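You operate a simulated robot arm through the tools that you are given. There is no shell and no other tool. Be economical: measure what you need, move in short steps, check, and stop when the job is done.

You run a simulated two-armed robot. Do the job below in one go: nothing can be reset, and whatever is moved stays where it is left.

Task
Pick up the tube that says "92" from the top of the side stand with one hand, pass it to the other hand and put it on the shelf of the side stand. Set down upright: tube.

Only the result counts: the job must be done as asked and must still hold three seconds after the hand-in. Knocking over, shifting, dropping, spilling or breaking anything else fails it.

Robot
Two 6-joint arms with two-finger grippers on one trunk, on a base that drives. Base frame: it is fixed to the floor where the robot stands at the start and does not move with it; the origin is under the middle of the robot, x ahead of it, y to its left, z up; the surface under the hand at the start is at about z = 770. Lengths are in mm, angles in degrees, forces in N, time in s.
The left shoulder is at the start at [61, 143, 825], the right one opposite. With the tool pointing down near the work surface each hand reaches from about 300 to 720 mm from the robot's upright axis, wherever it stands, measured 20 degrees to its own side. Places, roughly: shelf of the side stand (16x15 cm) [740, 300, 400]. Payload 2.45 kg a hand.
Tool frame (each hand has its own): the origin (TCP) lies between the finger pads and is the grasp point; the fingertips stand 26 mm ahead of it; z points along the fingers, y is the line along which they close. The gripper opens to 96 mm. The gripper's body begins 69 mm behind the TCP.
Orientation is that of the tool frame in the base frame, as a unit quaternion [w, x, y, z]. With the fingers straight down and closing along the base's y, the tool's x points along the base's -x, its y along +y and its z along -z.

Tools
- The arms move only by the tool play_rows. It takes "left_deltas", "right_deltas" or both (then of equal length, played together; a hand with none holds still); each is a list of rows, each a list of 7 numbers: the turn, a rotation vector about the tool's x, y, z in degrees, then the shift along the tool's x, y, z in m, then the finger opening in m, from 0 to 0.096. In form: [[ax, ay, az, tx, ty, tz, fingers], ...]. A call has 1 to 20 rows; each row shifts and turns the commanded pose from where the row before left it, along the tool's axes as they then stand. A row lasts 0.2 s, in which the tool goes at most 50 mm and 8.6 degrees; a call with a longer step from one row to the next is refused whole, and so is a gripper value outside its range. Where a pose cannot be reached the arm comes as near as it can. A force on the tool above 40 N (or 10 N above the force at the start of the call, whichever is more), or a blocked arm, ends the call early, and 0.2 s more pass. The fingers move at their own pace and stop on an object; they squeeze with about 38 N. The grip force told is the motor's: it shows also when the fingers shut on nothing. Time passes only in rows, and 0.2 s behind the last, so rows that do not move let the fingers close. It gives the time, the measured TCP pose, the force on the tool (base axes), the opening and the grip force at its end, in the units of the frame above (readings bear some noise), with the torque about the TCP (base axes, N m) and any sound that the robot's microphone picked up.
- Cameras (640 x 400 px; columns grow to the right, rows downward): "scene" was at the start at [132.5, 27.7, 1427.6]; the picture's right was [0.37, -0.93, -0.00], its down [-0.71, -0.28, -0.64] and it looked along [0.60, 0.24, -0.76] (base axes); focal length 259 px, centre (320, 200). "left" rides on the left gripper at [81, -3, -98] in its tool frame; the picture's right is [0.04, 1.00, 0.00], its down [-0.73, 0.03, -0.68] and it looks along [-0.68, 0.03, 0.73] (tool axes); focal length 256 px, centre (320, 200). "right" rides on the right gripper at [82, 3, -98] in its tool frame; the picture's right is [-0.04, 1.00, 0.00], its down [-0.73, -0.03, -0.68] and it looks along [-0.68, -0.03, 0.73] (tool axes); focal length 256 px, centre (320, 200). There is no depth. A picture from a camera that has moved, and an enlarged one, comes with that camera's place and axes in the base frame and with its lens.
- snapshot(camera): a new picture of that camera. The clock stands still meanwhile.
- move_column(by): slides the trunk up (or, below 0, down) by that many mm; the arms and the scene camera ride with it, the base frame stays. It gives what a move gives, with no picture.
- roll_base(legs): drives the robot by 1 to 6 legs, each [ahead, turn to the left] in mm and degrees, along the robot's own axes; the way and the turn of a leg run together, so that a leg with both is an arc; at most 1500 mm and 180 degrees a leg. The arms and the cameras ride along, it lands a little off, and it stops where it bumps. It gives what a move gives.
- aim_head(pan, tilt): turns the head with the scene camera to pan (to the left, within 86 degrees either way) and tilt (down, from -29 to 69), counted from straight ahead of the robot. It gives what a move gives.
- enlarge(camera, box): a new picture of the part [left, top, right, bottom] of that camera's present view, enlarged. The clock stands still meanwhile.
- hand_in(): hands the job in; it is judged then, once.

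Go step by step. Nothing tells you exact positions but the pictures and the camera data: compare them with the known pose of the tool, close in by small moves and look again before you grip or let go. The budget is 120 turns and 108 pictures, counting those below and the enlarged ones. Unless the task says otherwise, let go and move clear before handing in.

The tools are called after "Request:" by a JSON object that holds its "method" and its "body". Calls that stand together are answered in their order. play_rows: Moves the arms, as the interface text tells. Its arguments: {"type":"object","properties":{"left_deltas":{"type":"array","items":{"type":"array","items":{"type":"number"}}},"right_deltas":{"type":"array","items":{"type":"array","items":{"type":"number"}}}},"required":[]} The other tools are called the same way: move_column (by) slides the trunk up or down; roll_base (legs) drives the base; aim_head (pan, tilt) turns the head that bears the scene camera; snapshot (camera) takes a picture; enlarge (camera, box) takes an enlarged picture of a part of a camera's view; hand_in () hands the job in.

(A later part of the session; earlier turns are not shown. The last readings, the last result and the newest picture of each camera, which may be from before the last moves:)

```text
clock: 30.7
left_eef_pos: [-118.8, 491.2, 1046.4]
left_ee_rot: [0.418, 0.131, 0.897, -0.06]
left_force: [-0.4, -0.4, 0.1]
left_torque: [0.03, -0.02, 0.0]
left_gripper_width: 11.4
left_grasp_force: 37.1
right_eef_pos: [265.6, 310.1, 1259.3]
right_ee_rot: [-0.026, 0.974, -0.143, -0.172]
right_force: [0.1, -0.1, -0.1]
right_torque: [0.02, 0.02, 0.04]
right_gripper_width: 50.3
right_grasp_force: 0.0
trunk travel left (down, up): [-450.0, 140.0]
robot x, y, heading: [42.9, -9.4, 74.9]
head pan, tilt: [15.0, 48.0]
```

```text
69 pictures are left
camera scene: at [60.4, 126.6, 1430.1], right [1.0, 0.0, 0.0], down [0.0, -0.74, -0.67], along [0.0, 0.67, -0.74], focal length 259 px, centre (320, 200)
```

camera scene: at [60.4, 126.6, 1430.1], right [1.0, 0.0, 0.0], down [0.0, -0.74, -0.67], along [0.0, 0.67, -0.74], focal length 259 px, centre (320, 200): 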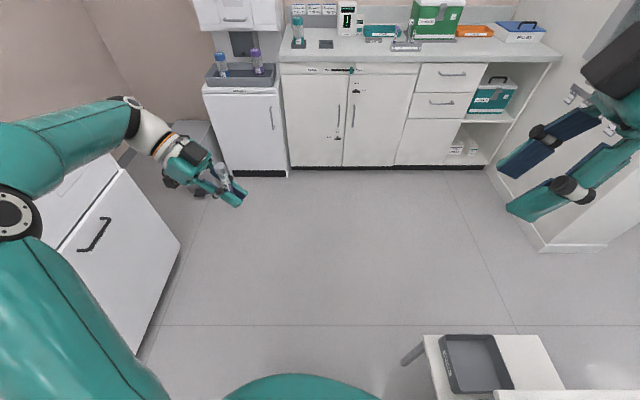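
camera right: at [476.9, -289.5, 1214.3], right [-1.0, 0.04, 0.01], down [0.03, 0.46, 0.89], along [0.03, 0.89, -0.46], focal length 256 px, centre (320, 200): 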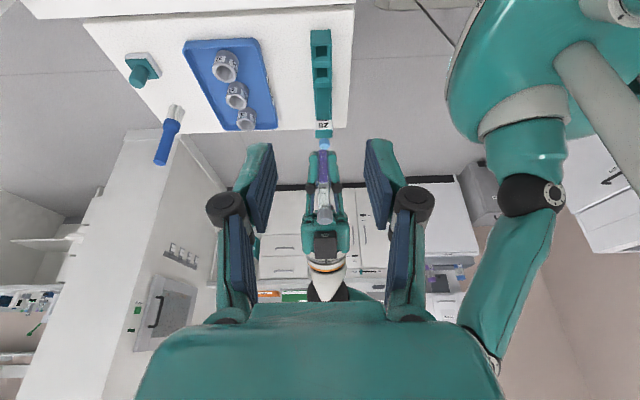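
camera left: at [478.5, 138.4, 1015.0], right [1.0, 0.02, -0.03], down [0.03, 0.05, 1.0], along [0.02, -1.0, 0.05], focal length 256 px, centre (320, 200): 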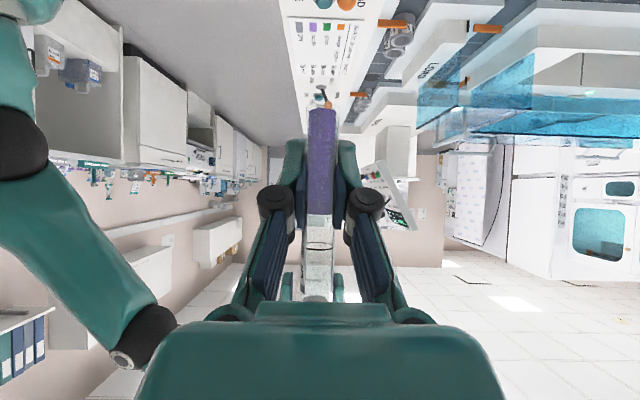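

The turn was blocked at 75°. I need to see what was touched before moving again.

Request:
{"method": "aim_head", "body": {"pan": 70, "tilt": 45}}

Request:
{"method": "snapshot", "body": {"camera": "scene"}}

Request:
{"method": "aim_head", "body": {"pan": -60, "tilt": 55}}

Request:
{"method": "snapshot", "body": {"camera": "scene"}}

```text
clock: 32.0
left_eef_pos: [-118.1, 492.0, 1044.7]
left_ee_rot: [0.419, 0.131, 0.897, -0.06]
left_force: [0.9, -0.4, -0.5]
left_torque: [-0.02, 0.0, 0.02]
left_gripper_width: 11.5
left_grasp_force: 38.5
right_eef_pos: [264.0, 310.5, 1259.9]
right_ee_rot: [-0.026, 0.974, -0.143, -0.172]
right_force: [0.1, 0.4, -0.1]
right_torque: [0.01, -0.02, 0.03]
right_gripper_width: 50.0
right_grasp_force: 0.1
trunk travel left (down, up): [-450.0, 140.0]
robot x, y, heading: [43.0, -7.5, 74.8]
head pan, tilt: [70.0, 45.0]
```

```text
68 pictures are left
camera scene: at [-6.4, 94.7, 1434.3], right [0.58, 0.82, 0.0], down [0.58, -0.41, -0.71], along [-0.58, 0.41, -0.71], focal length 259 px, centre (320, 200)
```

scene: 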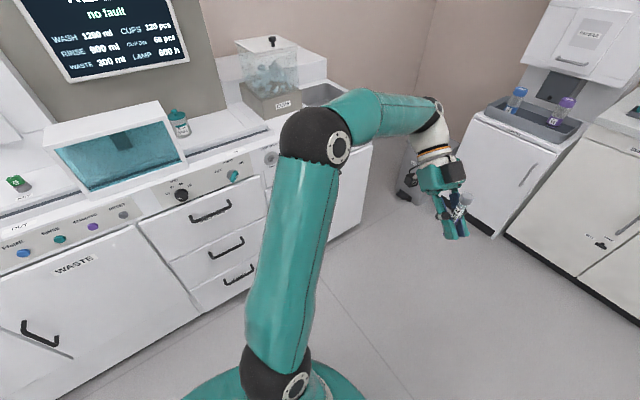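

```text
clock: 34.1
left_eef_pos: [-118.6, 491.9, 1045.5]
left_ee_rot: [0.418, 0.131, 0.897, -0.059]
left_force: [0.4, -0.3, -0.3]
left_torque: [-0.03, 0.03, -0.01]
left_gripper_width: 12.3
left_grasp_force: 37.7
right_eef_pos: [264.4, 310.3, 1260.7]
right_ee_rot: [-0.027, 0.974, -0.143, -0.172]
right_force: [-0.1, 0.3, -0.2]
right_torque: [0.01, 0.02, 0.02]
right_gripper_width: 49.7
right_grasp_force: 0.0
trunk travel left (down, up): [-450.0, 140.0]
robot x, y, heading: [48.6, -7.6, 74.8]
head pan, tilt: [-60.0, 55.0]
```

```text
67 pictures are left
camera scene: at [129.7, 66.2, 1420.9], right [0.26, -0.97, 0.0], down [-0.79, -0.21, -0.57], along [0.55, 0.15, -0.82], focal length 259 px, centre (320, 200)
```

scene: 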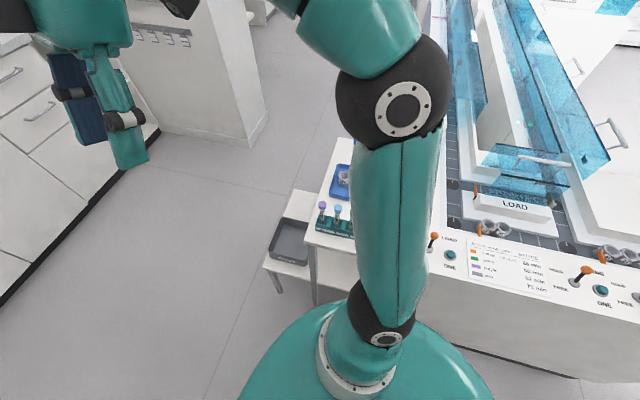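

The stand has not moved (the purple cap still projects where it did). I'll look down on the rear-left side for what blocked the turn.

Request:
{"method": "aim_head", "body": {"pan": 86, "tilt": 69}}

Request:
{"method": "snapshot", "body": {"camera": "scene"}}

Request:
{"method": "snapshot", "body": {"camera": "right"}}

Request:
{"method": "snapshot", "body": {"camera": "left"}}

Request:
{"method": "aim_head", "body": {"pan": -86, "tilt": 69}}

Request:
{"method": "snapshot", "body": {"camera": "scene"}}

```text
clock: 36.4
left_eef_pos: [-119.6, 491.7, 1046.5]
left_ee_rot: [0.418, 0.131, 0.897, -0.059]
left_force: [-0.1, 0.4, 0.0]
left_torque: [0.0, -0.02, -0.02]
left_gripper_width: 12.1
left_grasp_force: 38.0
right_eef_pos: [264.4, 310.5, 1259.5]
right_ee_rot: [-0.024, 0.974, -0.142, -0.173]
right_force: [-0.6, -0.2, 0.7]
right_torque: [0.01, 0.03, 0.01]
right_gripper_width: 49.7
right_grasp_force: 0.1
trunk travel left (down, up): [-450.0, 140.0]
robot x, y, heading: [45.4, -11.7, 74.5]
head pan, tilt: [85.9, 68.8]
```

```text
66 pictures are left
camera scene: at [7.3, 66.2, 1405.4], right [0.33, 0.94, 0.0], down [0.88, -0.31, -0.36], along [-0.34, 0.12, -0.93], focal length 259 px, centre (320, 200)
```

scene: 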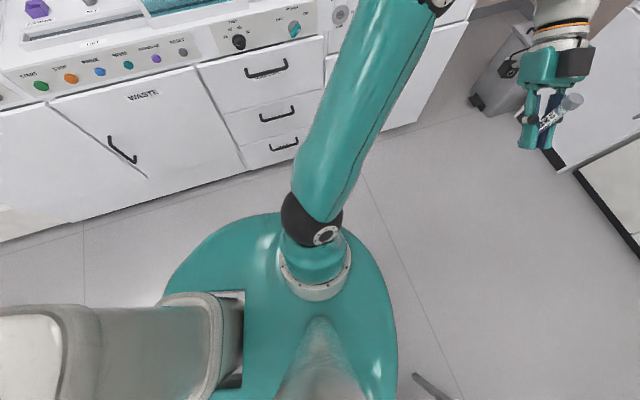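

```text
65 pictures are left
camera right: at [370.5, 274.7, 1324.4], right [-0.32, -0.95, 0.01], down [-0.43, 0.16, 0.89], along [-0.84, 0.28, -0.46], focal length 256 px, centre (320, 200)
```

right: 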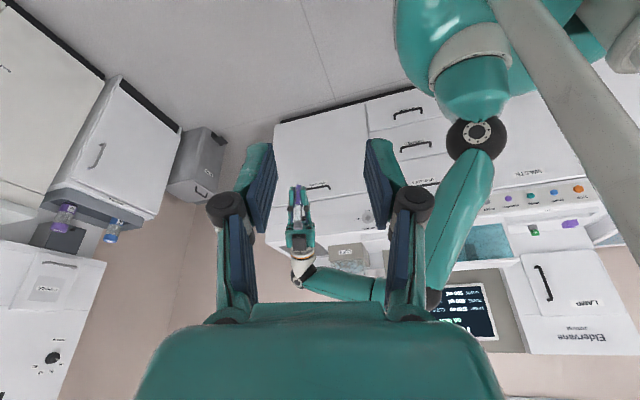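

```text
64 pictures are left
camera left: at [-242.0, 524.8, 1046.3], right [0.26, 0.97, -0.03], down [-0.04, 0.04, 1.0], along [0.96, -0.26, 0.05], focal length 256 px, centre (320, 200)
```

left: 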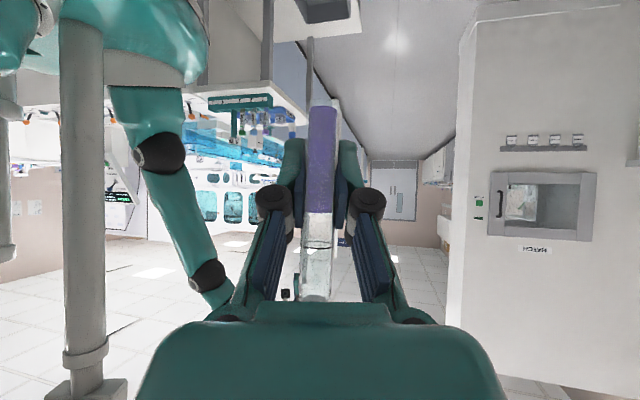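

```text
clock: 39.0
left_eef_pos: [-118.3, 492.2, 1046.0]
left_ee_rot: [0.418, 0.132, 0.897, -0.061]
left_force: [0.3, 0.2, -0.2]
left_torque: [0.02, -0.04, 0.01]
left_gripper_width: 12.4
left_grasp_force: 37.8
right_eef_pos: [265.1, 309.9, 1258.8]
right_ee_rot: [-0.027, 0.974, -0.143, -0.173]
right_force: [0.2, 0.0, 0.4]
right_torque: [0.03, 0.02, 0.01]
right_gripper_width: 50.0
right_grasp_force: 0.1
trunk travel left (down, up): [-450.0, 140.0]
robot x, y, heading: [42.8, -9.6, 74.7]
head pan, tilt: [-85.9, 68.8]
```

```text
63 pictures are left
camera scene: at [114.9, 36.9, 1405.4], right [-0.19, -0.98, 0.0], down [-0.91, 0.18, -0.36], along [0.36, -0.07, -0.93], focal length 259 px, centre (320, 200)
```

scene: 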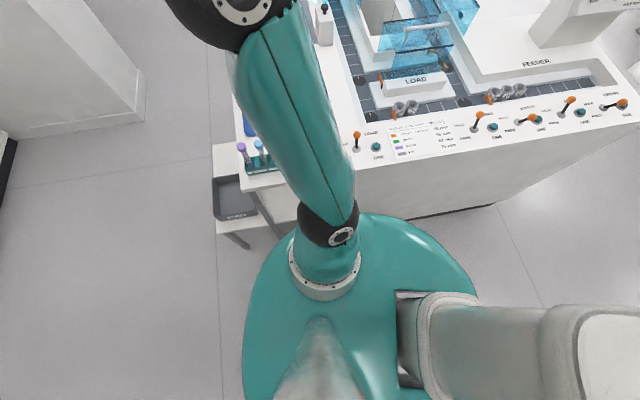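

Nothing visible is touching, and the stand is unmoved. The way ahead (+y) is open, so I'll drive ahead from here in a shorter leg.

Request:
{"method": "roll_base", "body": {"legs": [[200, 0]]}}

```text
clock: 40.6
left_eef_pos: [-64.5, 688.3, 1045.5]
left_ee_rot: [0.418, 0.131, 0.897, -0.061]
left_force: [0.8, 0.6, -0.3]
left_torque: [-0.02, -0.04, 0.0]
left_gripper_width: 12.8
left_grasp_force: 38.4
right_eef_pos: [319.3, 505.1, 1259.0]
right_ee_rot: [-0.026, 0.974, -0.143, -0.173]
right_force: [0.6, 0.7, 0.3]
right_torque: [-0.04, 0.01, 0.01]
right_gripper_width: 50.0
right_grasp_force: 0.1
trunk travel left (down, up): [-450.0, 140.0]
robot x, y, heading: [95.9, 182.8, 74.7]
head pan, tilt: [-85.9, 68.8]
```

Driving works. The left gripper width has crept from 10.9 to 12.8, so I'll check the tube in the hand.

Request:
{"method": "snapshot", "body": {"camera": "left"}}

Request:
{"method": "aim_head", "body": {"pan": 20, "tilt": 40}}

Request:
{"method": "snapshot", "body": {"camera": "scene"}}

```text
62 pictures are left
camera left: at [-187.5, 721.4, 1045.6], right [0.26, 0.96, -0.03], down [-0.04, 0.04, 1.0], along [0.96, -0.26, 0.05], focal length 256 px, centre (320, 200)
```

left: 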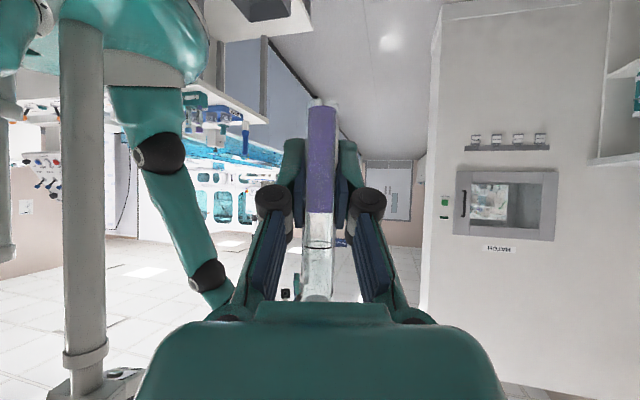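

```text
clock: 42.4
left_eef_pos: [-63.9, 686.7, 1046.4]
left_ee_rot: [0.418, 0.131, 0.897, -0.06]
left_force: [0.4, 0.0, 0.0]
left_torque: [0.02, -0.02, 0.0]
left_gripper_width: 12.6
left_grasp_force: 38.3
right_eef_pos: [318.5, 504.7, 1259.3]
right_ee_rot: [-0.026, 0.974, -0.143, -0.173]
right_force: [0.7, 0.4, -1.1]
right_torque: [0.01, -0.02, 0.01]
right_gripper_width: 49.8
right_grasp_force: 0.1
trunk travel left (down, up): [-450.0, 140.0]
robot x, y, heading: [96.6, 185.0, 74.7]
head pan, tilt: [20.0, 40.0]
```

```text
61 pictures are left
camera scene: at [106.3, 327.2, 1441.5], right [1.0, 0.08, 0.0], down [0.05, -0.64, -0.77], along [-0.06, 0.76, -0.64], focal length 259 px, centre (320, 200)
```

scene: 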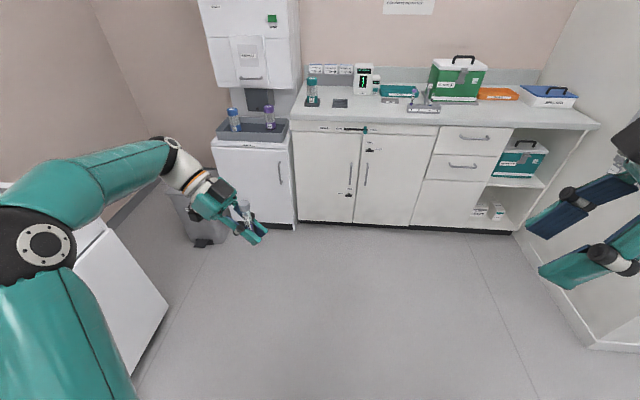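

Request:
{"method": "enlarge", "body": {"camera": "left", "box": [240, 80, 400, 310]}}

Request:
{"method": "enlarge", "body": {"camera": "scene", "box": [160, 130, 290, 260]}}

```text
1.74 times, centred on (320, 195) of left
camera zoom: at [-187.8, 720.1, 1046.7], right [0.26, 0.96, -0.03], down [-0.04, 0.04, 1.0], along [0.96, -0.26, 0.05], focal length 445 px, centre (320, 209)
```

zoom: 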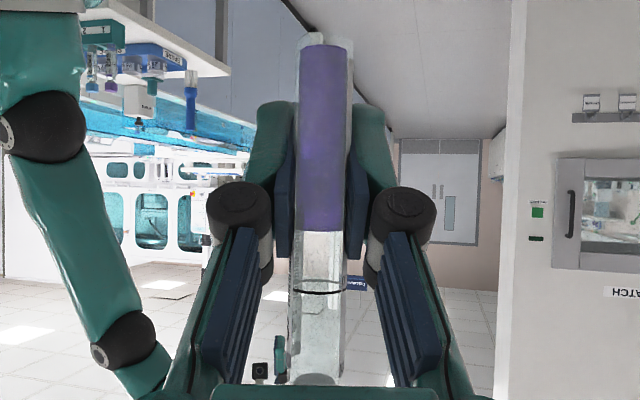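

```text
3.08 times, centred on (225, 195) of scene
camera zoom: at [106.3, 327.2, 1441.5], right [1.0, 0.08, 0.0], down [0.05, -0.64, -0.77], along [-0.06, 0.76, -0.64], focal length 797 px, centre (612, 215)
```

zoom: 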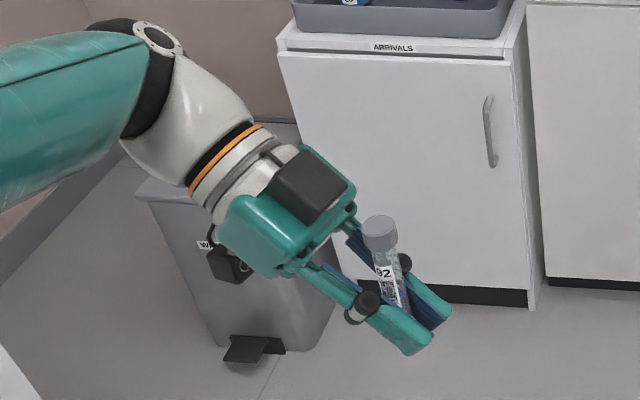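

The tube is still upright and seated. I continue: small left turn, drive ahead, then turn right towards the shelf.

Request:
{"method": "roll_base", "body": {"legs": [[0, 20], [290, 0]]}}

```text
clock: 45.6
left_eef_pos: [-250.8, 893.0, 1045.9]
left_ee_rot: [0.423, -0.026, 0.906, 0.013]
left_force: [-0.6, 0.1, 0.7]
left_torque: [-0.04, 0.01, 0.01]
left_gripper_width: 12.7
left_grasp_force: 38.0
right_eef_pos: [171.2, 854.0, 1260.4]
right_ee_rot: [0.005, 0.984, 0.028, -0.173]
right_force: [0.1, -0.2, 0.3]
right_torque: [-0.04, 0.0, 0.02]
right_gripper_width: 50.0
right_grasp_force: 0.2
trunk travel left (down, up): [-450.0, 140.0]
robot x, y, heading: [73.0, 471.0, 94.6]
head pan, tilt: [20.0, 40.0]
```

Request:
{"method": "roll_base", "body": {"legs": [[0, -65], [0, -65]]}}

Request:
{"method": "aim_head", "body": {"pan": 15, "tilt": 50}}

Request:
{"method": "snapshot", "body": {"camera": "scene"}}

Request:
{"method": "snapshot", "body": {"camera": "left"}}

Request:
{"method": "snapshot", "body": {"camera": "right"}}

```text
clock: 50.6
left_eef_pos: [460.2, 838.5, 1051.1]
left_ee_rot: [0.322, 0.589, 0.689, -0.272]
left_force: [0.6, -0.4, 0.0]
left_torque: [0.04, 0.0, -0.02]
left_gripper_width: 12.3
left_grasp_force: 37.7
right_eef_pos: [461.1, 413.5, 1257.8]
right_ee_rot: [-0.119, 0.747, -0.641, -0.131]
right_force: [-0.3, -1.5, 0.1]
right_torque: [0.08, 0.01, 0.0]
right_gripper_width: 49.9
right_grasp_force: 0.0
trunk travel left (down, up): [-450.0, 140.0]
robot x, y, heading: [66.5, 527.7, 8.9]
head pan, tilt: [20.0, 40.0]
stopped in leg 2: the robot was blocked; the commanded pose is now the measured one
```

```text
clock: 51.4
left_eef_pos: [460.7, 841.3, 1047.6]
left_ee_rot: [0.321, 0.589, 0.689, -0.273]
left_force: [0.1, -1.2, 0.1]
left_torque: [0.04, 0.01, 0.0]
left_gripper_width: 12.5
left_grasp_force: 38.8
right_eef_pos: [460.2, 416.6, 1258.6]
right_ee_rot: [-0.119, 0.747, -0.641, -0.13]
right_force: [0.7, -0.7, 0.3]
right_torque: [-0.02, -0.04, 0.02]
right_gripper_width: 50.1
right_grasp_force: 0.0
trunk travel left (down, up): [-450.0, 140.0]
robot x, y, heading: [63.8, 529.7, 8.7]
head pan, tilt: [15.0, 50.0]
```

```text
58 pictures are left
camera scene: at [195.8, 567.5, 1427.4], right [0.4, -0.92, 0.0], down [-0.7, -0.31, -0.64], along [0.59, 0.26, -0.77], focal length 259 px, centre (320, 200)
```

scene: 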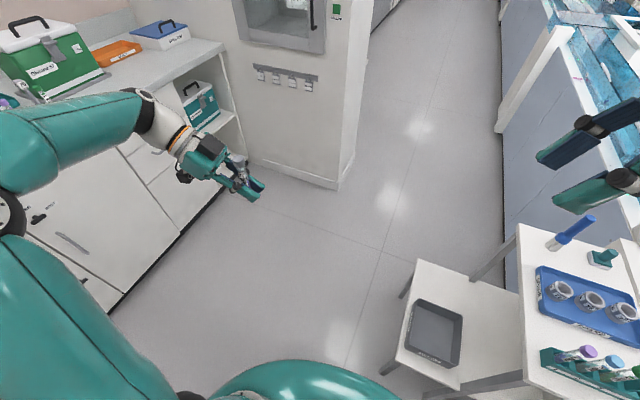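

```text
57 pictures are left
camera left: at [437.1, 965.5, 1048.2], right [0.98, 0.18, -0.03], down [0.02, 0.05, 1.0], along [0.18, -0.98, 0.05], focal length 256 px, centre (320, 200)
```

left: 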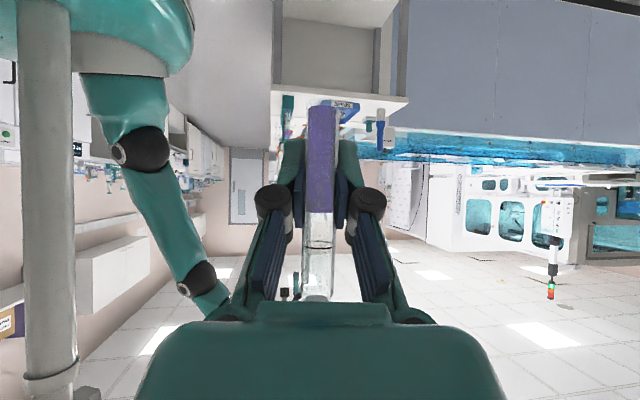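

```text
56 pictures are left
camera right: at [473.7, 305.8, 1322.4], right [-0.99, -0.11, 0.0], down [-0.05, 0.45, 0.89], along [-0.1, 0.89, -0.45], focal length 256 px, centre (320, 200)
```

right: 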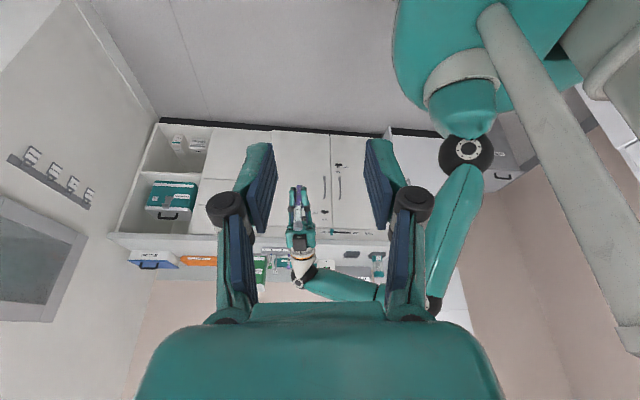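

The base was nudged away from the stand's front leg; the stand and tray still project exactly where they were. I'll back away 100 mm, then turn right.

Request:
{"method": "roll_base", "body": {"legs": [[-110, 0], [0, -44]]}}

Request:
{"method": "snapshot", "body": {"camera": "scene"}}

```text
clock: 54.8
left_eef_pos: [455.1, 463.6, 1046.9]
left_ee_rot: [0.196, 0.804, 0.419, -0.373]
left_force: [-0.2, 0.3, -0.2]
left_torque: [0.01, 0.0, -0.03]
left_gripper_width: 12.9
left_grasp_force: 37.9
right_eef_pos: [162.1, 159.6, 1254.1]
right_ee_rot: [0.162, -0.453, 0.873, 0.072]
right_force: [-0.6, -0.6, -0.4]
right_torque: [0.07, 0.01, 0.01]
right_gripper_width: 50.2
right_grasp_force: 0.0
trunk travel left (down, up): [-450.0, 140.0]
robot x, y, heading: [-31.4, 535.3, -34.9]
head pan, tilt: [15.0, 50.0]
```

```text
55 pictures are left
camera scene: at [92.3, 471.7, 1427.3], right [-0.34, -0.94, 0.0], down [-0.72, 0.26, -0.64], along [0.6, -0.22, -0.77], focal length 259 px, centre (320, 200)
```

scene: 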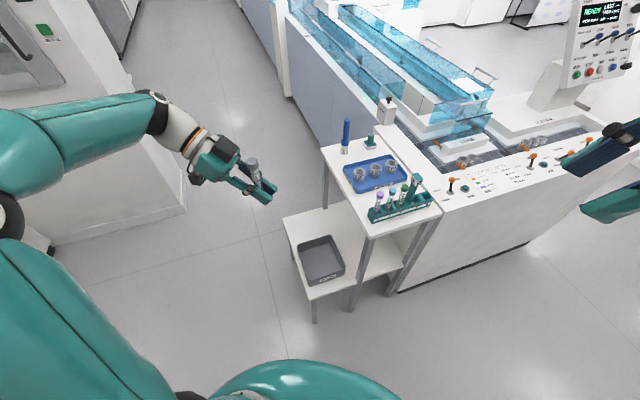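

I have a clear view: the shelf spans about x 440–855 with its left edge at y ≈ 388, and the tray takes up x < 665. The free spot is about (755, 310). I'll yaw the hand +60° around the tube axis so its camera ends up off the shelf, then drive 60 mm closer.

Request:
{"method": "play_rows", "body": {"left_deltas": [[-5.745, 0, -4.82, 0, 0, 0, 0.008], [-5.745, 0, -4.82, 0, 0, 0, 0.008], [-5.745, 0, -4.82, 0, 0, 0, 0.008], [-5.745, 0, -4.82, 0, 0, 0, 0.008], [-5.745, 0, -4.82, 0, 0, 0, 0.008], [-5.745, 0, -4.82, 0, 0, 0, 0.008], [-5.745, 0, -4.82, 0, 0, 0, 0.008], [-5.745, 0, -4.82, 0, 0, 0, 0.008], [0, 0, 0, 0, 0, 0, 0.008]]}}

Request:
{"method": "roll_base", "body": {"legs": [[60, 0]]}}

Request:
{"method": "snapshot", "body": {"camera": "scene"}}

Request:
{"method": "snapshot", "body": {"camera": "left"}}

```text
clock: 56.8
left_eef_pos: [455.6, 464.2, 1049.0]
left_ee_rot: [0.359, 0.486, 0.764, -0.226]
left_force: [0.6, 0.0, -0.1]
left_torque: [0.01, 0.01, -0.02]
left_gripper_width: 12.6
left_grasp_force: 37.8
right_eef_pos: [160.5, 158.8, 1254.1]
right_ee_rot: [0.161, -0.454, 0.873, 0.073]
right_force: [-0.9, -0.4, -0.1]
right_torque: [0.02, -0.01, 0.0]
right_gripper_width: 49.8
right_grasp_force: 0.0
trunk travel left (down, up): [-450.0, 140.0]
robot x, y, heading: [-29.9, 535.2, -35.1]
head pan, tilt: [15.0, 50.0]
```

```text
clock: 57.8
left_eef_pos: [507.9, 427.7, 1047.1]
left_ee_rot: [0.357, 0.487, 0.764, -0.227]
left_force: [-0.2, -0.4, -1.4]
left_torque: [-0.02, 0.0, -0.01]
left_gripper_width: 12.6
left_grasp_force: 38.1
right_eef_pos: [212.9, 123.9, 1254.7]
right_ee_rot: [0.162, -0.453, 0.873, 0.073]
right_force: [0.8, -0.2, -0.3]
right_torque: [0.02, 0.04, 0.0]
right_gripper_width: 50.0
right_grasp_force: 0.0
trunk travel left (down, up): [-450.0, 140.0]
robot x, y, heading: [20.1, 497.2, -34.9]
head pan, tilt: [15.0, 50.0]
```

```text
54 pictures are left
camera scene: at [143.7, 435.7, 1427.1], right [-0.34, -0.94, 0.0], down [-0.72, 0.26, -0.64], along [0.6, -0.22, -0.77], focal length 259 px, centre (320, 200)
```

scene: 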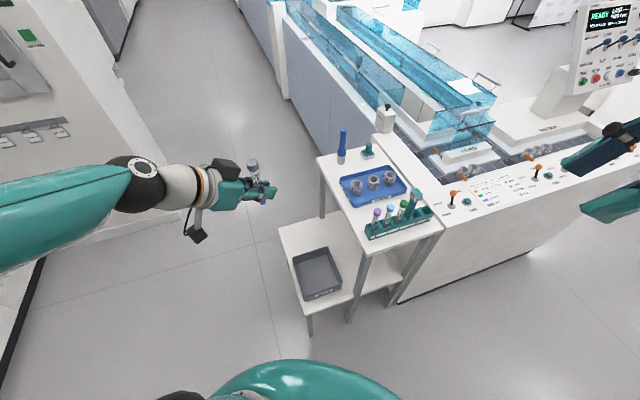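

```text
53 pictures are left
camera left: at [449.4, 541.8, 1047.5], right [0.89, 0.45, -0.03], down [0.0, 0.06, 1.0], along [0.45, -0.89, 0.05], focal length 256 px, centre (320, 200)
```

left: 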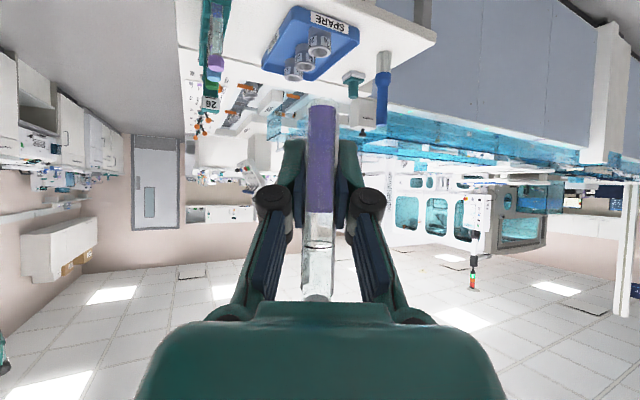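

I'll check the tube's tilt in the hand with an enlarged view.

Request:
{"method": "enlarge", "body": {"camera": "scene", "box": [220, 140, 300, 220]}}

```text
5.00 times, centred on (260, 180) of scene
camera zoom: at [143.7, 435.7, 1427.1], right [-0.34, -0.94, 0.0], down [-0.72, 0.26, -0.64], along [0.6, -0.22, -0.77], focal length 1295 px, centre (620, 300)
```

zoom: 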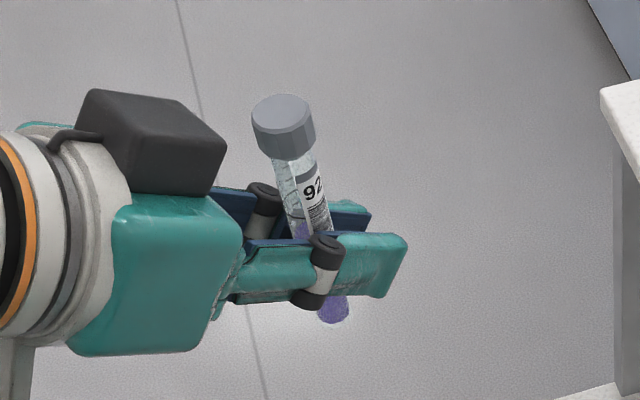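

The tube is vertical within about 1°. Moving to above the free shelf spot at (755, 310, 850).

Request:
{"method": "play_rows", "body": {"left_deltas": [[0, 0, 0, 0.00106, 0.01243, 0.02061, 0.008], [0, 0, 0, 0.00106, 0.01243, 0.02061, 0.008], [0, 0, 0, 0.00106, 0.01243, 0.02061, 0.008], [0, 0, 0, 0.00106, 0.01243, 0.02061, 0.008], [0, 0, 0, 0.00106, 0.01243, 0.02061, 0.008], [0, 0, 0, 0.00106, 0.01243, 0.02061, 0.008], [0, 0, 0, 0.00106, 0.01243, 0.02061, 0.008], [0, 0, 0, 0.00106, 0.01243, 0.02061, 0.008], [0, 0, 0, 0.00106, 0.01243, 0.02061, 0.008], [0, 0, 0, 0.00106, 0.01243, 0.02061, 0.008], [0, 0, 0, 0.00106, 0.01243, 0.02061, 0.008], [0, 0, 0, 0.00106, 0.01243, 0.02061, 0.008], [0, 0, 0, 0.00106, 0.01243, 0.02061, 0.008], [0, 0, 0, 0.00106, 0.01243, 0.02061, 0.008], [0, 0, 0, 0, 0, 0, 0.008]]}}

Request:
{"method": "snapshot", "body": {"camera": "scene"}}

Request:
{"method": "snapshot", "body": {"camera": "left"}}

```text
clock: 61.0
left_eef_pos: [754.4, 312.4, 853.0]
left_ee_rot: [0.358, 0.487, 0.764, -0.226]
left_force: [-0.9, -0.5, 0.4]
left_torque: [-0.06, 0.01, 0.02]
left_gripper_width: 12.9
left_grasp_force: 38.1
right_eef_pos: [211.4, 123.9, 1255.5]
right_ee_rot: [0.162, -0.453, 0.873, 0.073]
right_force: [0.2, -0.1, -0.5]
right_torque: [0.02, -0.02, 0.01]
right_gripper_width: 49.9
right_grasp_force: 0.1
trunk travel left (down, up): [-450.0, 140.0]
robot x, y, heading: [20.5, 502.7, -35.1]
head pan, tilt: [15.0, 50.0]
```

```text
51 pictures are left
camera scene: at [141.6, 437.1, 1427.4], right [-0.34, -0.94, 0.0], down [-0.72, 0.26, -0.64], along [0.6, -0.22, -0.77], focal length 259 px, centre (320, 200)
```

scene: 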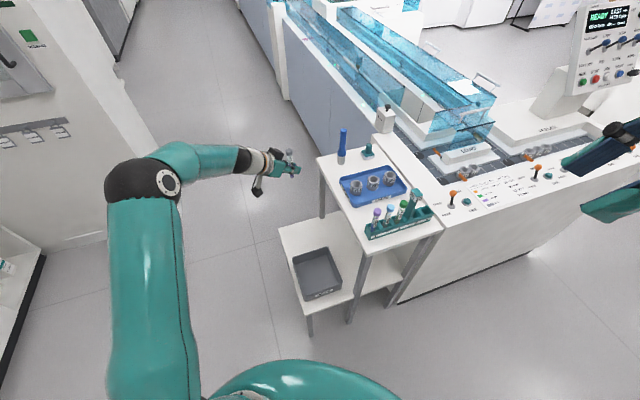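

```text
50 pictures are left
camera left: at [695.1, 425.8, 852.5], right [0.89, 0.45, -0.03], down [0.0, 0.06, 1.0], along [0.45, -0.89, 0.05], focal length 256 px, centre (320, 200)
```

left: 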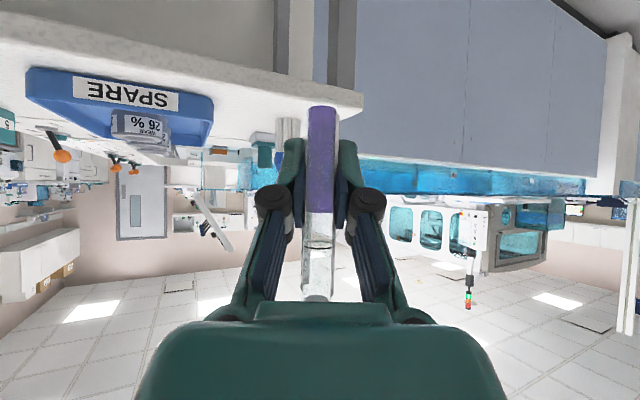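

The hand is over the free part of the shelf, clear of the top and tray. Lowering the trunk in stages.

Request:
{"method": "move_column", "body": {"by": -250}}

Request:
{"method": "snapshot", "body": {"camera": "scene"}}

Request:
{"method": "snapshot", "body": {"camera": "left"}}

```text
clock: 63.6
left_eef_pos: [752.3, 312.1, 604.0]
left_ee_rot: [0.359, 0.486, 0.764, -0.226]
left_force: [-0.7, -0.6, 0.4]
left_torque: [0.02, 0.01, 0.02]
left_gripper_width: 12.4
left_grasp_force: 37.8
right_eef_pos: [212.1, 124.7, 1004.9]
right_ee_rot: [0.162, -0.454, 0.873, 0.072]
right_force: [0.3, 0.0, 0.1]
right_torque: [0.03, 0.0, -0.02]
right_gripper_width: 49.8
right_grasp_force: 0.1
trunk travel left (down, up): [-200.0, 390.0]
robot x, y, heading: [20.1, 500.8, -35.0]
head pan, tilt: [15.0, 50.0]
```

```text
49 pictures are left
camera scene: at [141.8, 437.1, 1177.4], right [-0.34, -0.94, 0.0], down [-0.72, 0.26, -0.64], along [0.6, -0.22, -0.77], focal length 259 px, centre (320, 200)
```

scene: 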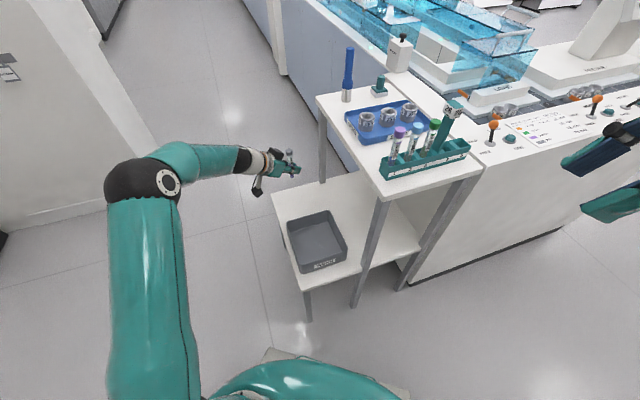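

```text
48 pictures are left
camera left: at [694.9, 425.7, 602.5], right [0.89, 0.45, -0.03], down [0.0, 0.06, 1.0], along [0.45, -0.89, 0.05], focal length 256 px, centre (320, 200)
```

left: 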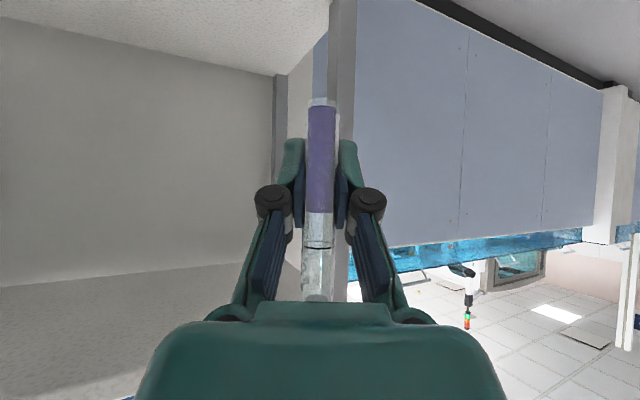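

Request:
{"method": "move_column", "body": {"by": -120}}

Request:
{"method": "snapshot", "body": {"camera": "scene"}}

Request:
{"method": "enlarge", "body": {"camera": "scene", "box": [230, 120, 350, 220]}}

Request:
{"method": "snapshot", "body": {"camera": "left"}}

```text
clock: 65.1
left_eef_pos: [753.2, 311.7, 482.8]
left_ee_rot: [0.359, 0.485, 0.765, -0.225]
left_force: [-0.3, -0.5, -0.7]
left_torque: [0.03, -0.03, 0.0]
left_gripper_width: 12.4
left_grasp_force: 38.1
right_eef_pos: [213.4, 125.9, 885.3]
right_ee_rot: [0.162, -0.453, 0.874, 0.072]
right_force: [1.1, -0.1, -0.7]
right_torque: [-0.01, 0.01, 0.0]
right_gripper_width: 49.9
right_grasp_force: 0.1
trunk travel left (down, up): [-80.0, 510.0]
robot x, y, heading: [16.7, 498.9, -34.9]
head pan, tilt: [15.0, 50.0]
```

```text
47 pictures are left
camera scene: at [141.8, 437.1, 1057.4], right [-0.34, -0.94, 0.0], down [-0.72, 0.26, -0.64], along [0.6, -0.22, -0.77], focal length 259 px, centre (320, 200)
```

scene: 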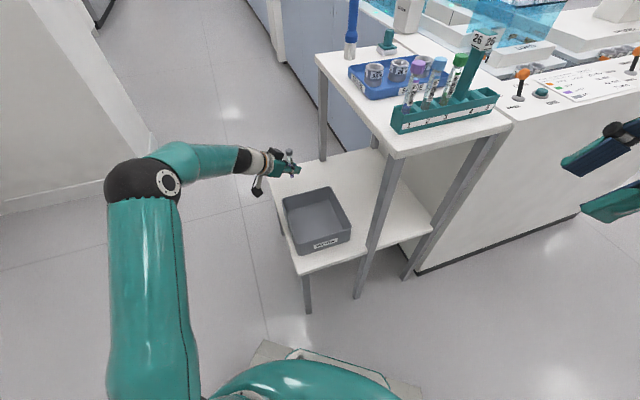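

```text
4.00 times, centred on (290, 170) of scene
camera zoom: at [141.8, 437.1, 1057.4], right [-0.34, -0.94, 0.0], down [-0.72, 0.26, -0.64], along [0.6, -0.22, -0.77], focal length 1036 px, centre (440, 320)
```

zoom: 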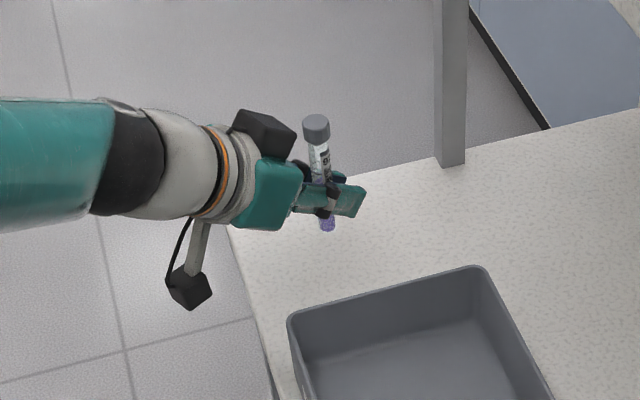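

```text
45 pictures are left
camera left: at [694.9, 425.8, 482.5], right [0.89, 0.45, -0.03], down [0.0, 0.06, 1.0], along [0.45, -0.89, 0.05], focal length 256 px, centre (320, 200)
```

left: 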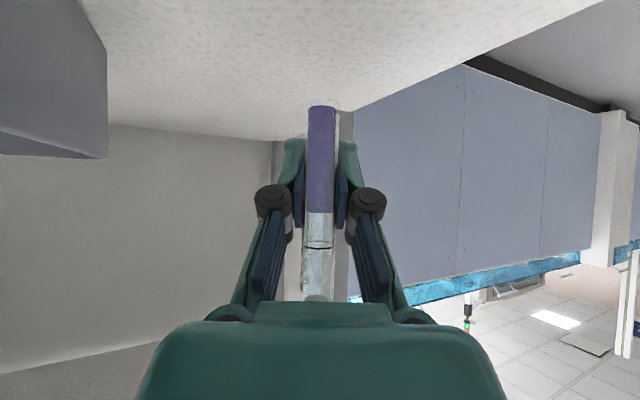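

The tube is about 40 mm above the shelf and about 80 mm from the nearest edges. Lowering in small steps with force checks.

Request:
{"method": "play_rows", "body": {"left_deltas": [[0, 0, 0, 0.00536, 0, 0.0045, 0.008], [0, 0, 0, 0.00536, 0, 0.0045, 0.008], [0, 0, 0, 0.00536, 0, 0.0045, 0.008], [0, 0, 0, 0.00383, 0, 0.0032, 0.008], [0, 0, 0, 0, 0, 0, 0.008]]}}

Request:
{"method": "enlarge", "body": {"camera": "left", "box": [240, 60, 400, 160]}}

Request:
{"method": "enlarge", "body": {"camera": "scene", "box": [270, 140, 340, 200]}}

```text
clock: 66.3
left_eef_pos: [752.0, 313.0, 455.4]
left_ee_rot: [0.358, 0.486, 0.764, -0.227]
left_force: [0.6, 0.2, -0.3]
left_torque: [-0.02, 0.0, -0.01]
left_gripper_width: 12.5
left_grasp_force: 38.1
right_eef_pos: [211.4, 125.3, 885.5]
right_ee_rot: [0.161, -0.454, 0.873, 0.073]
right_force: [-0.1, 0.2, 0.4]
right_torque: [0.02, 0.01, 0.0]
right_gripper_width: 49.7
right_grasp_force: 0.0
trunk travel left (down, up): [-80.0, 510.0]
robot x, y, heading: [19.7, 503.0, -35.0]
head pan, tilt: [15.0, 50.0]
```

```text
4.00 times, centred on (320, 110) of left
camera zoom: at [695.0, 425.8, 455.8], right [0.89, 0.45, -0.03], down [0.0, 0.06, 1.0], along [0.45, -0.89, 0.05], focal length 1024 px, centre (320, 560)
```

zoom: 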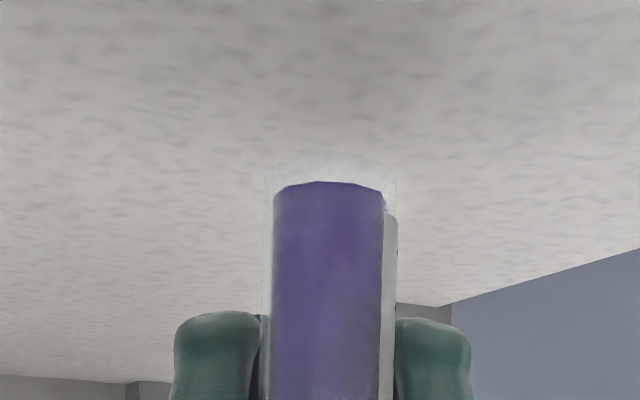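

```text
6.67 times, centred on (305, 170) of scene
camera zoom: at [141.9, 437.0, 1057.3], right [-0.34, -0.94, 0.0], down [-0.72, 0.26, -0.64], along [0.6, -0.22, -0.77], focal length 1727 px, centre (420, 400)
```

zoom: 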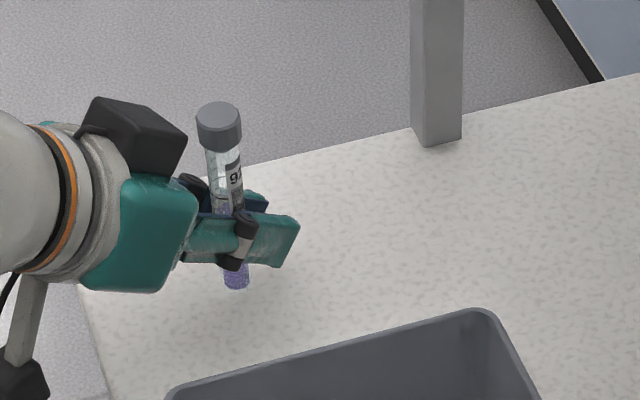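

The bottom is about 12–14 mm above the shelf. Continuing slowly.

Request:
{"method": "play_rows", "body": {"left_deltas": [[0, 0, 0, 0.00306, 0, 0.00257, 0.008], [0, 0, 0, 0.00306, 0, 0.00257, 0.008], [0, 0, 0, 0, 0, 0, 0.008]]}}

Request:
{"method": "enlarge", "body": {"camera": "left", "box": [240, 60, 400, 160]}}

Request:
{"method": "play_rows", "body": {"left_deltas": [[0, 0, 0, 0.00115, 0, 0.00096, 0.008], [0, 0, 0, 0, 0, 0, 0.008]]}}

Request:
{"method": "play_rows", "body": {"left_deltas": [[0, 0, 0, 0.00115, 0, 0.00096, 0.008], [0, 0, 0, 0, 0, 0, 0.008]]}}

```text
clock: 67.1
left_eef_pos: [752.5, 311.7, 448.2]
left_ee_rot: [0.359, 0.486, 0.764, -0.226]
left_force: [0.0, 0.1, 0.2]
left_torque: [-0.01, 0.01, 0.03]
left_gripper_width: 12.5
left_grasp_force: 37.8
right_eef_pos: [211.9, 124.5, 884.8]
right_ee_rot: [0.161, -0.454, 0.873, 0.073]
right_force: [0.2, 0.7, -0.7]
right_torque: [-0.01, 0.01, 0.0]
right_gripper_width: 50.2
right_grasp_force: 0.0
trunk travel left (down, up): [-80.0, 510.0]
robot x, y, heading: [17.7, 502.0, -35.2]
head pan, tilt: [15.0, 50.0]
```

```text
4.00 times, centred on (320, 110) of left
camera zoom: at [695.1, 425.9, 448.2], right [0.89, 0.45, -0.03], down [0.0, 0.06, 1.0], along [0.45, -0.89, 0.05], focal length 1024 px, centre (320, 560)
```

zoom: 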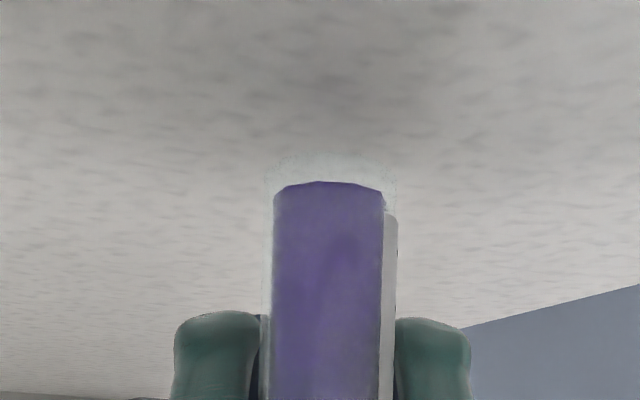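

```text
clock: 67.7
left_eef_pos: [752.5, 311.9, 447.2]
left_ee_rot: [0.359, 0.486, 0.764, -0.226]
left_force: [-0.1, 0.0, -0.1]
left_torque: [0.0, -0.01, -0.02]
left_gripper_width: 12.5
left_grasp_force: 38.6
right_eef_pos: [210.9, 124.8, 885.1]
right_ee_rot: [0.162, -0.453, 0.873, 0.074]
right_force: [1.1, 0.3, 0.5]
right_torque: [0.0, -0.04, -0.02]
right_gripper_width: 50.1
right_grasp_force: 0.0
trunk travel left (down, up): [-80.0, 510.0]
robot x, y, heading: [22.1, 501.7, -34.9]
head pan, tilt: [15.0, 50.0]
```

```text
clock: 68.3
left_eef_pos: [752.9, 310.7, 445.4]
left_ee_rot: [0.359, 0.486, 0.764, -0.226]
left_force: [0.0, -0.1, 0.4]
left_torque: [-0.01, 0.02, -0.05]
left_gripper_width: 12.4
left_grasp_force: 37.4
right_eef_pos: [211.1, 125.0, 885.8]
right_ee_rot: [0.161, -0.453, 0.874, 0.073]
right_force: [-0.5, 0.0, 0.1]
right_torque: [0.01, 0.03, 0.01]
right_gripper_width: 50.2
right_grasp_force: 0.0
trunk travel left (down, up): [-80.0, 510.0]
robot x, y, heading: [19.1, 498.7, -34.8]
head pan, tilt: [15.0, 50.0]
```

Request:
{"method": "play_rows", "body": {"left_deltas": [[0, 0, 0, 0.00115, 0, 0.00096, 0.008], [0, 0, 0, 0, 0, 0, 0.008]]}}

Request:
{"method": "play_rows", "body": {"left_deltas": [[0, 0, 0, 0.00115, 0, 0.00096, 0.008], [0, 0, 0, 0, 0, 0, 0.008]]}}

Request:
{"method": "enlarge", "body": {"camera": "left", "box": [240, 60, 400, 160]}}

```text
clock: 68.9
left_eef_pos: [753.3, 311.8, 444.3]
left_ee_rot: [0.36, 0.485, 0.764, -0.226]
left_force: [0.1, -1.4, -0.7]
left_torque: [-0.02, 0.02, -0.01]
left_gripper_width: 12.6
left_grasp_force: 38.0
right_eef_pos: [210.5, 125.7, 885.0]
right_ee_rot: [0.162, -0.454, 0.873, 0.074]
right_force: [-0.1, 0.0, 0.1]
right_torque: [0.0, -0.03, 0.01]
right_gripper_width: 50.2
right_grasp_force: 0.1
trunk travel left (down, up): [-80.0, 510.0]
robot x, y, heading: [23.4, 496.6, -34.9]
head pan, tilt: [15.0, 50.0]
```

```text
clock: 69.5
left_eef_pos: [752.1, 310.9, 442.5]
left_ee_rot: [0.358, 0.487, 0.764, -0.227]
left_force: [-0.9, -0.9, -0.2]
left_torque: [0.01, 0.02, 0.0]
left_gripper_width: 12.7
left_grasp_force: 37.9
right_eef_pos: [212.9, 124.9, 885.2]
right_ee_rot: [0.162, -0.454, 0.873, 0.073]
right_force: [-0.3, -0.2, -0.5]
right_torque: [0.0, 0.02, 0.01]
right_gripper_width: 50.2
right_grasp_force: 0.0
trunk travel left (down, up): [-80.0, 510.0]
robot x, y, heading: [20.1, 499.9, -35.1]
head pan, tilt: [15.0, 50.0]
```

```text
4.00 times, centred on (320, 110) of left
camera zoom: at [695.2, 425.4, 442.0], right [0.89, 0.45, -0.03], down [0.0, 0.06, 1.0], along [0.45, -0.89, 0.05], focal length 1024 px, centre (320, 560)
```

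zoom: 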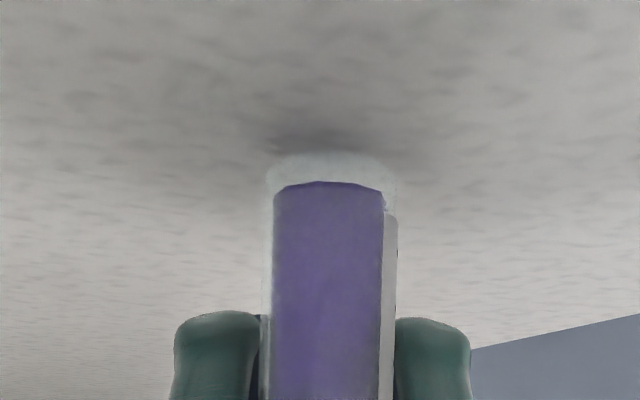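

A contact shadow is starting to form right under the tube; a couple of millimetres remain.

Request:
{"method": "play_rows", "body": {"left_deltas": [[0, 0, 0, 0.00077, 0, 0.00064, 0.008], [0, 0, 0, 0, 0, 0, 0.008]]}}

Request:
{"method": "play_rows", "body": {"left_deltas": [[0, 0, 0, 0.00077, 0, 0.00064, 0.008], [0, 0, 0, 0, 0, 0, 0.008]]}}

Request:
{"method": "enlarge", "body": {"camera": "left", "box": [240, 60, 400, 160]}}

```text
clock: 70.1
left_eef_pos: [752.5, 312.6, 441.5]
left_ee_rot: [0.36, 0.485, 0.764, -0.226]
left_force: [-0.3, -0.3, 0.2]
left_torque: [0.03, 0.0, 0.02]
left_gripper_width: 12.5
left_grasp_force: 38.1
right_eef_pos: [210.2, 124.0, 885.0]
right_ee_rot: [0.161, -0.453, 0.874, 0.074]
right_force: [0.2, 0.4, 0.2]
right_torque: [0.01, -0.02, -0.05]
right_gripper_width: 49.9
right_grasp_force: 0.0
trunk travel left (down, up): [-80.0, 510.0]
robot x, y, heading: [22.0, 499.7, -35.0]
head pan, tilt: [15.0, 50.0]
```

```text
clock: 70.7
left_eef_pos: [753.2, 311.9, 440.0]
left_ee_rot: [0.36, 0.485, 0.764, -0.226]
left_force: [-0.6, -0.4, -0.6]
left_torque: [0.0, 0.0, -0.02]
left_gripper_width: 12.4
left_grasp_force: 37.9
right_eef_pos: [212.5, 124.3, 884.3]
right_ee_rot: [0.162, -0.454, 0.873, 0.073]
right_force: [-0.1, 0.0, -0.3]
right_torque: [-0.03, 0.01, -0.01]
right_gripper_width: 50.3
right_grasp_force: 0.1
trunk travel left (down, up): [-80.0, 510.0]
robot x, y, heading: [17.1, 503.1, -35.1]
head pan, tilt: [15.0, 50.0]
```

```text
4.00 times, centred on (320, 110) of left
camera zoom: at [695.3, 425.7, 440.1], right [0.89, 0.45, -0.03], down [0.0, 0.06, 1.0], along [0.45, -0.89, 0.05], focal length 1024 px, centre (320, 560)
```

zoom: 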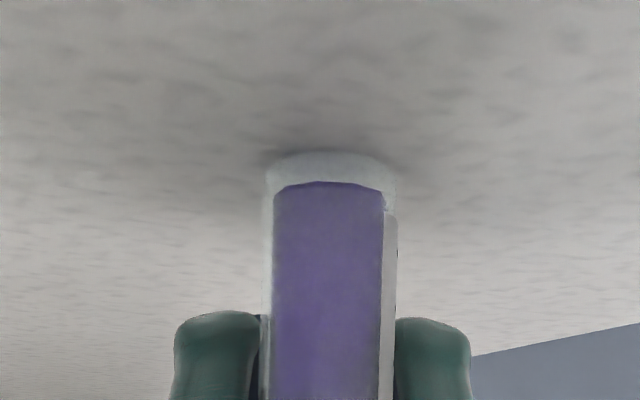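

Request:
{"method": "play_rows", "body": {"left_deltas": [[0, 0, 0, 0.00038, 0, 0.00032, 0.008], [0, 0, 0, 0, 0, 0, 0.008]]}}

Request:
{"method": "play_rows", "body": {"left_deltas": [[0, 0, 0, 0.00038, 0, 0.00032, 0.008], [0, 0, 0, 0, 0, 0, 0.008]]}}

Request:
{"method": "play_rows", "body": {"left_deltas": [[0, 0, 0, 0.00038, 0, 0.00032, 0.008], [0, 0, 0, 0, 0, 0, 0.008]]}}

Request:
{"method": "enlarge", "body": {"camera": "left", "box": [240, 60, 400, 160]}}

```text
clock: 71.3
left_eef_pos: [753.1, 311.5, 440.5]
left_ee_rot: [0.359, 0.486, 0.765, -0.226]
left_force: [0.1, -0.2, 0.2]
left_torque: [-0.02, -0.02, 0.02]
left_gripper_width: 12.6
left_grasp_force: 37.9
right_eef_pos: [211.0, 125.1, 886.2]
right_ee_rot: [0.161, -0.454, 0.873, 0.073]
right_force: [-0.7, 0.9, -0.2]
right_torque: [-0.01, 0.01, -0.03]
right_gripper_width: 50.1
right_grasp_force: 0.0
trunk travel left (down, up): [-80.0, 510.0]
robot x, y, heading: [23.7, 498.3, -35.1]
head pan, tilt: [15.0, 50.0]
```

```text
clock: 71.9
left_eef_pos: [753.2, 312.3, 440.0]
left_ee_rot: [0.359, 0.486, 0.764, -0.226]
left_force: [0.3, -0.1, 0.4]
left_torque: [-0.01, -0.01, 0.02]
left_gripper_width: 12.7
left_grasp_force: 38.1
right_eef_pos: [210.5, 124.7, 884.8]
right_ee_rot: [0.162, -0.454, 0.873, 0.072]
right_force: [0.8, -0.9, 0.5]
right_torque: [0.02, 0.0, 0.0]
right_gripper_width: 50.1
right_grasp_force: 0.1
trunk travel left (down, up): [-80.0, 510.0]
robot x, y, heading: [20.9, 498.6, -35.0]
head pan, tilt: [15.0, 50.0]
```

```text
clock: 72.5
left_eef_pos: [752.6, 311.3, 440.6]
left_ee_rot: [0.36, 0.486, 0.764, -0.226]
left_force: [0.5, -0.2, 2.6]
left_torque: [0.03, -0.03, 0.0]
left_gripper_width: 12.6
left_grasp_force: 38.0
right_eef_pos: [210.8, 125.1, 885.4]
right_ee_rot: [0.161, -0.453, 0.874, 0.072]
right_force: [0.1, 0.1, -0.7]
right_torque: [0.02, 0.0, 0.0]
right_gripper_width: 49.9
right_grasp_force: 0.2
trunk travel left (down, up): [-80.0, 510.0]
robot x, y, heading: [18.9, 499.2, -35.0]
head pan, tilt: [15.0, 50.0]
```

```text
4.00 times, centred on (320, 110) of left
camera zoom: at [695.1, 425.6, 439.2], right [0.89, 0.45, -0.03], down [0.0, 0.06, 1.0], along [0.45, -0.89, 0.05], focal length 1024 px, centre (320, 560)
```

zoom: 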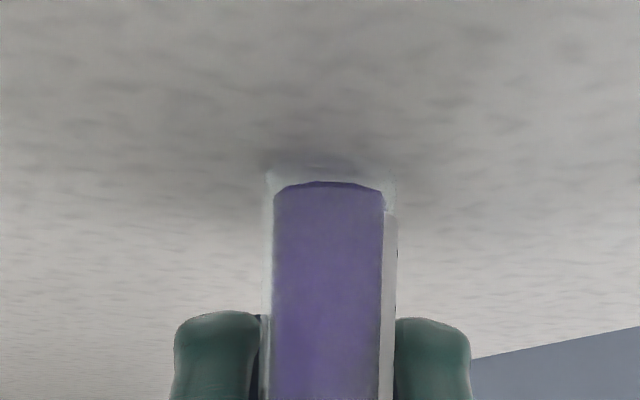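

Contact at 2.6 N; the tube stands on the shelf. One check of uprightness before letting go.

Request:
{"method": "enlarge", "body": {"camera": "scene", "box": [270, 140, 340, 200]}}

Request:
{"method": "enlarge", "body": {"camera": "left", "box": [240, 80, 400, 310]}}

```text
6.67 times, centred on (305, 170) of scene
camera zoom: at [141.6, 437.1, 1057.4], right [-0.34, -0.94, 0.0], down [-0.72, 0.26, -0.64], along [0.6, -0.22, -0.77], focal length 1727 px, centre (420, 400)
```

zoom: 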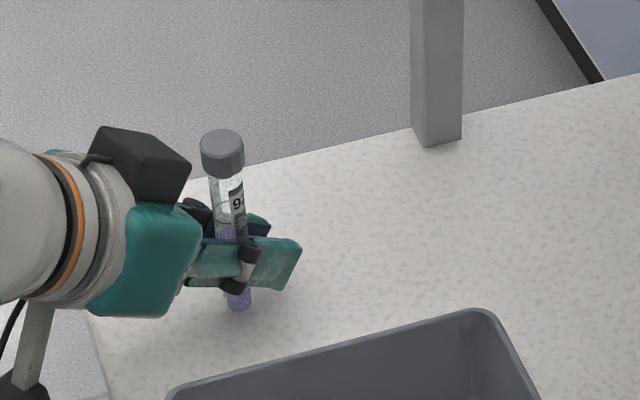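

```text
1.74 times, centred on (320, 195) of left
camera zoom: at [695.1, 425.6, 439.2], right [0.89, 0.45, -0.03], down [0.0, 0.06, 1.0], along [0.45, -0.89, 0.05], focal length 445 px, centre (320, 209)
```

zoom: 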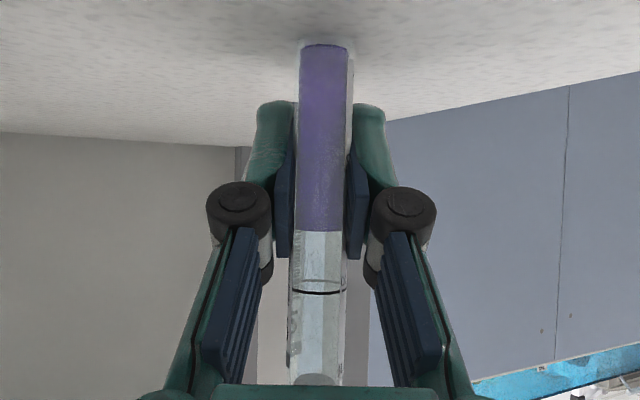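

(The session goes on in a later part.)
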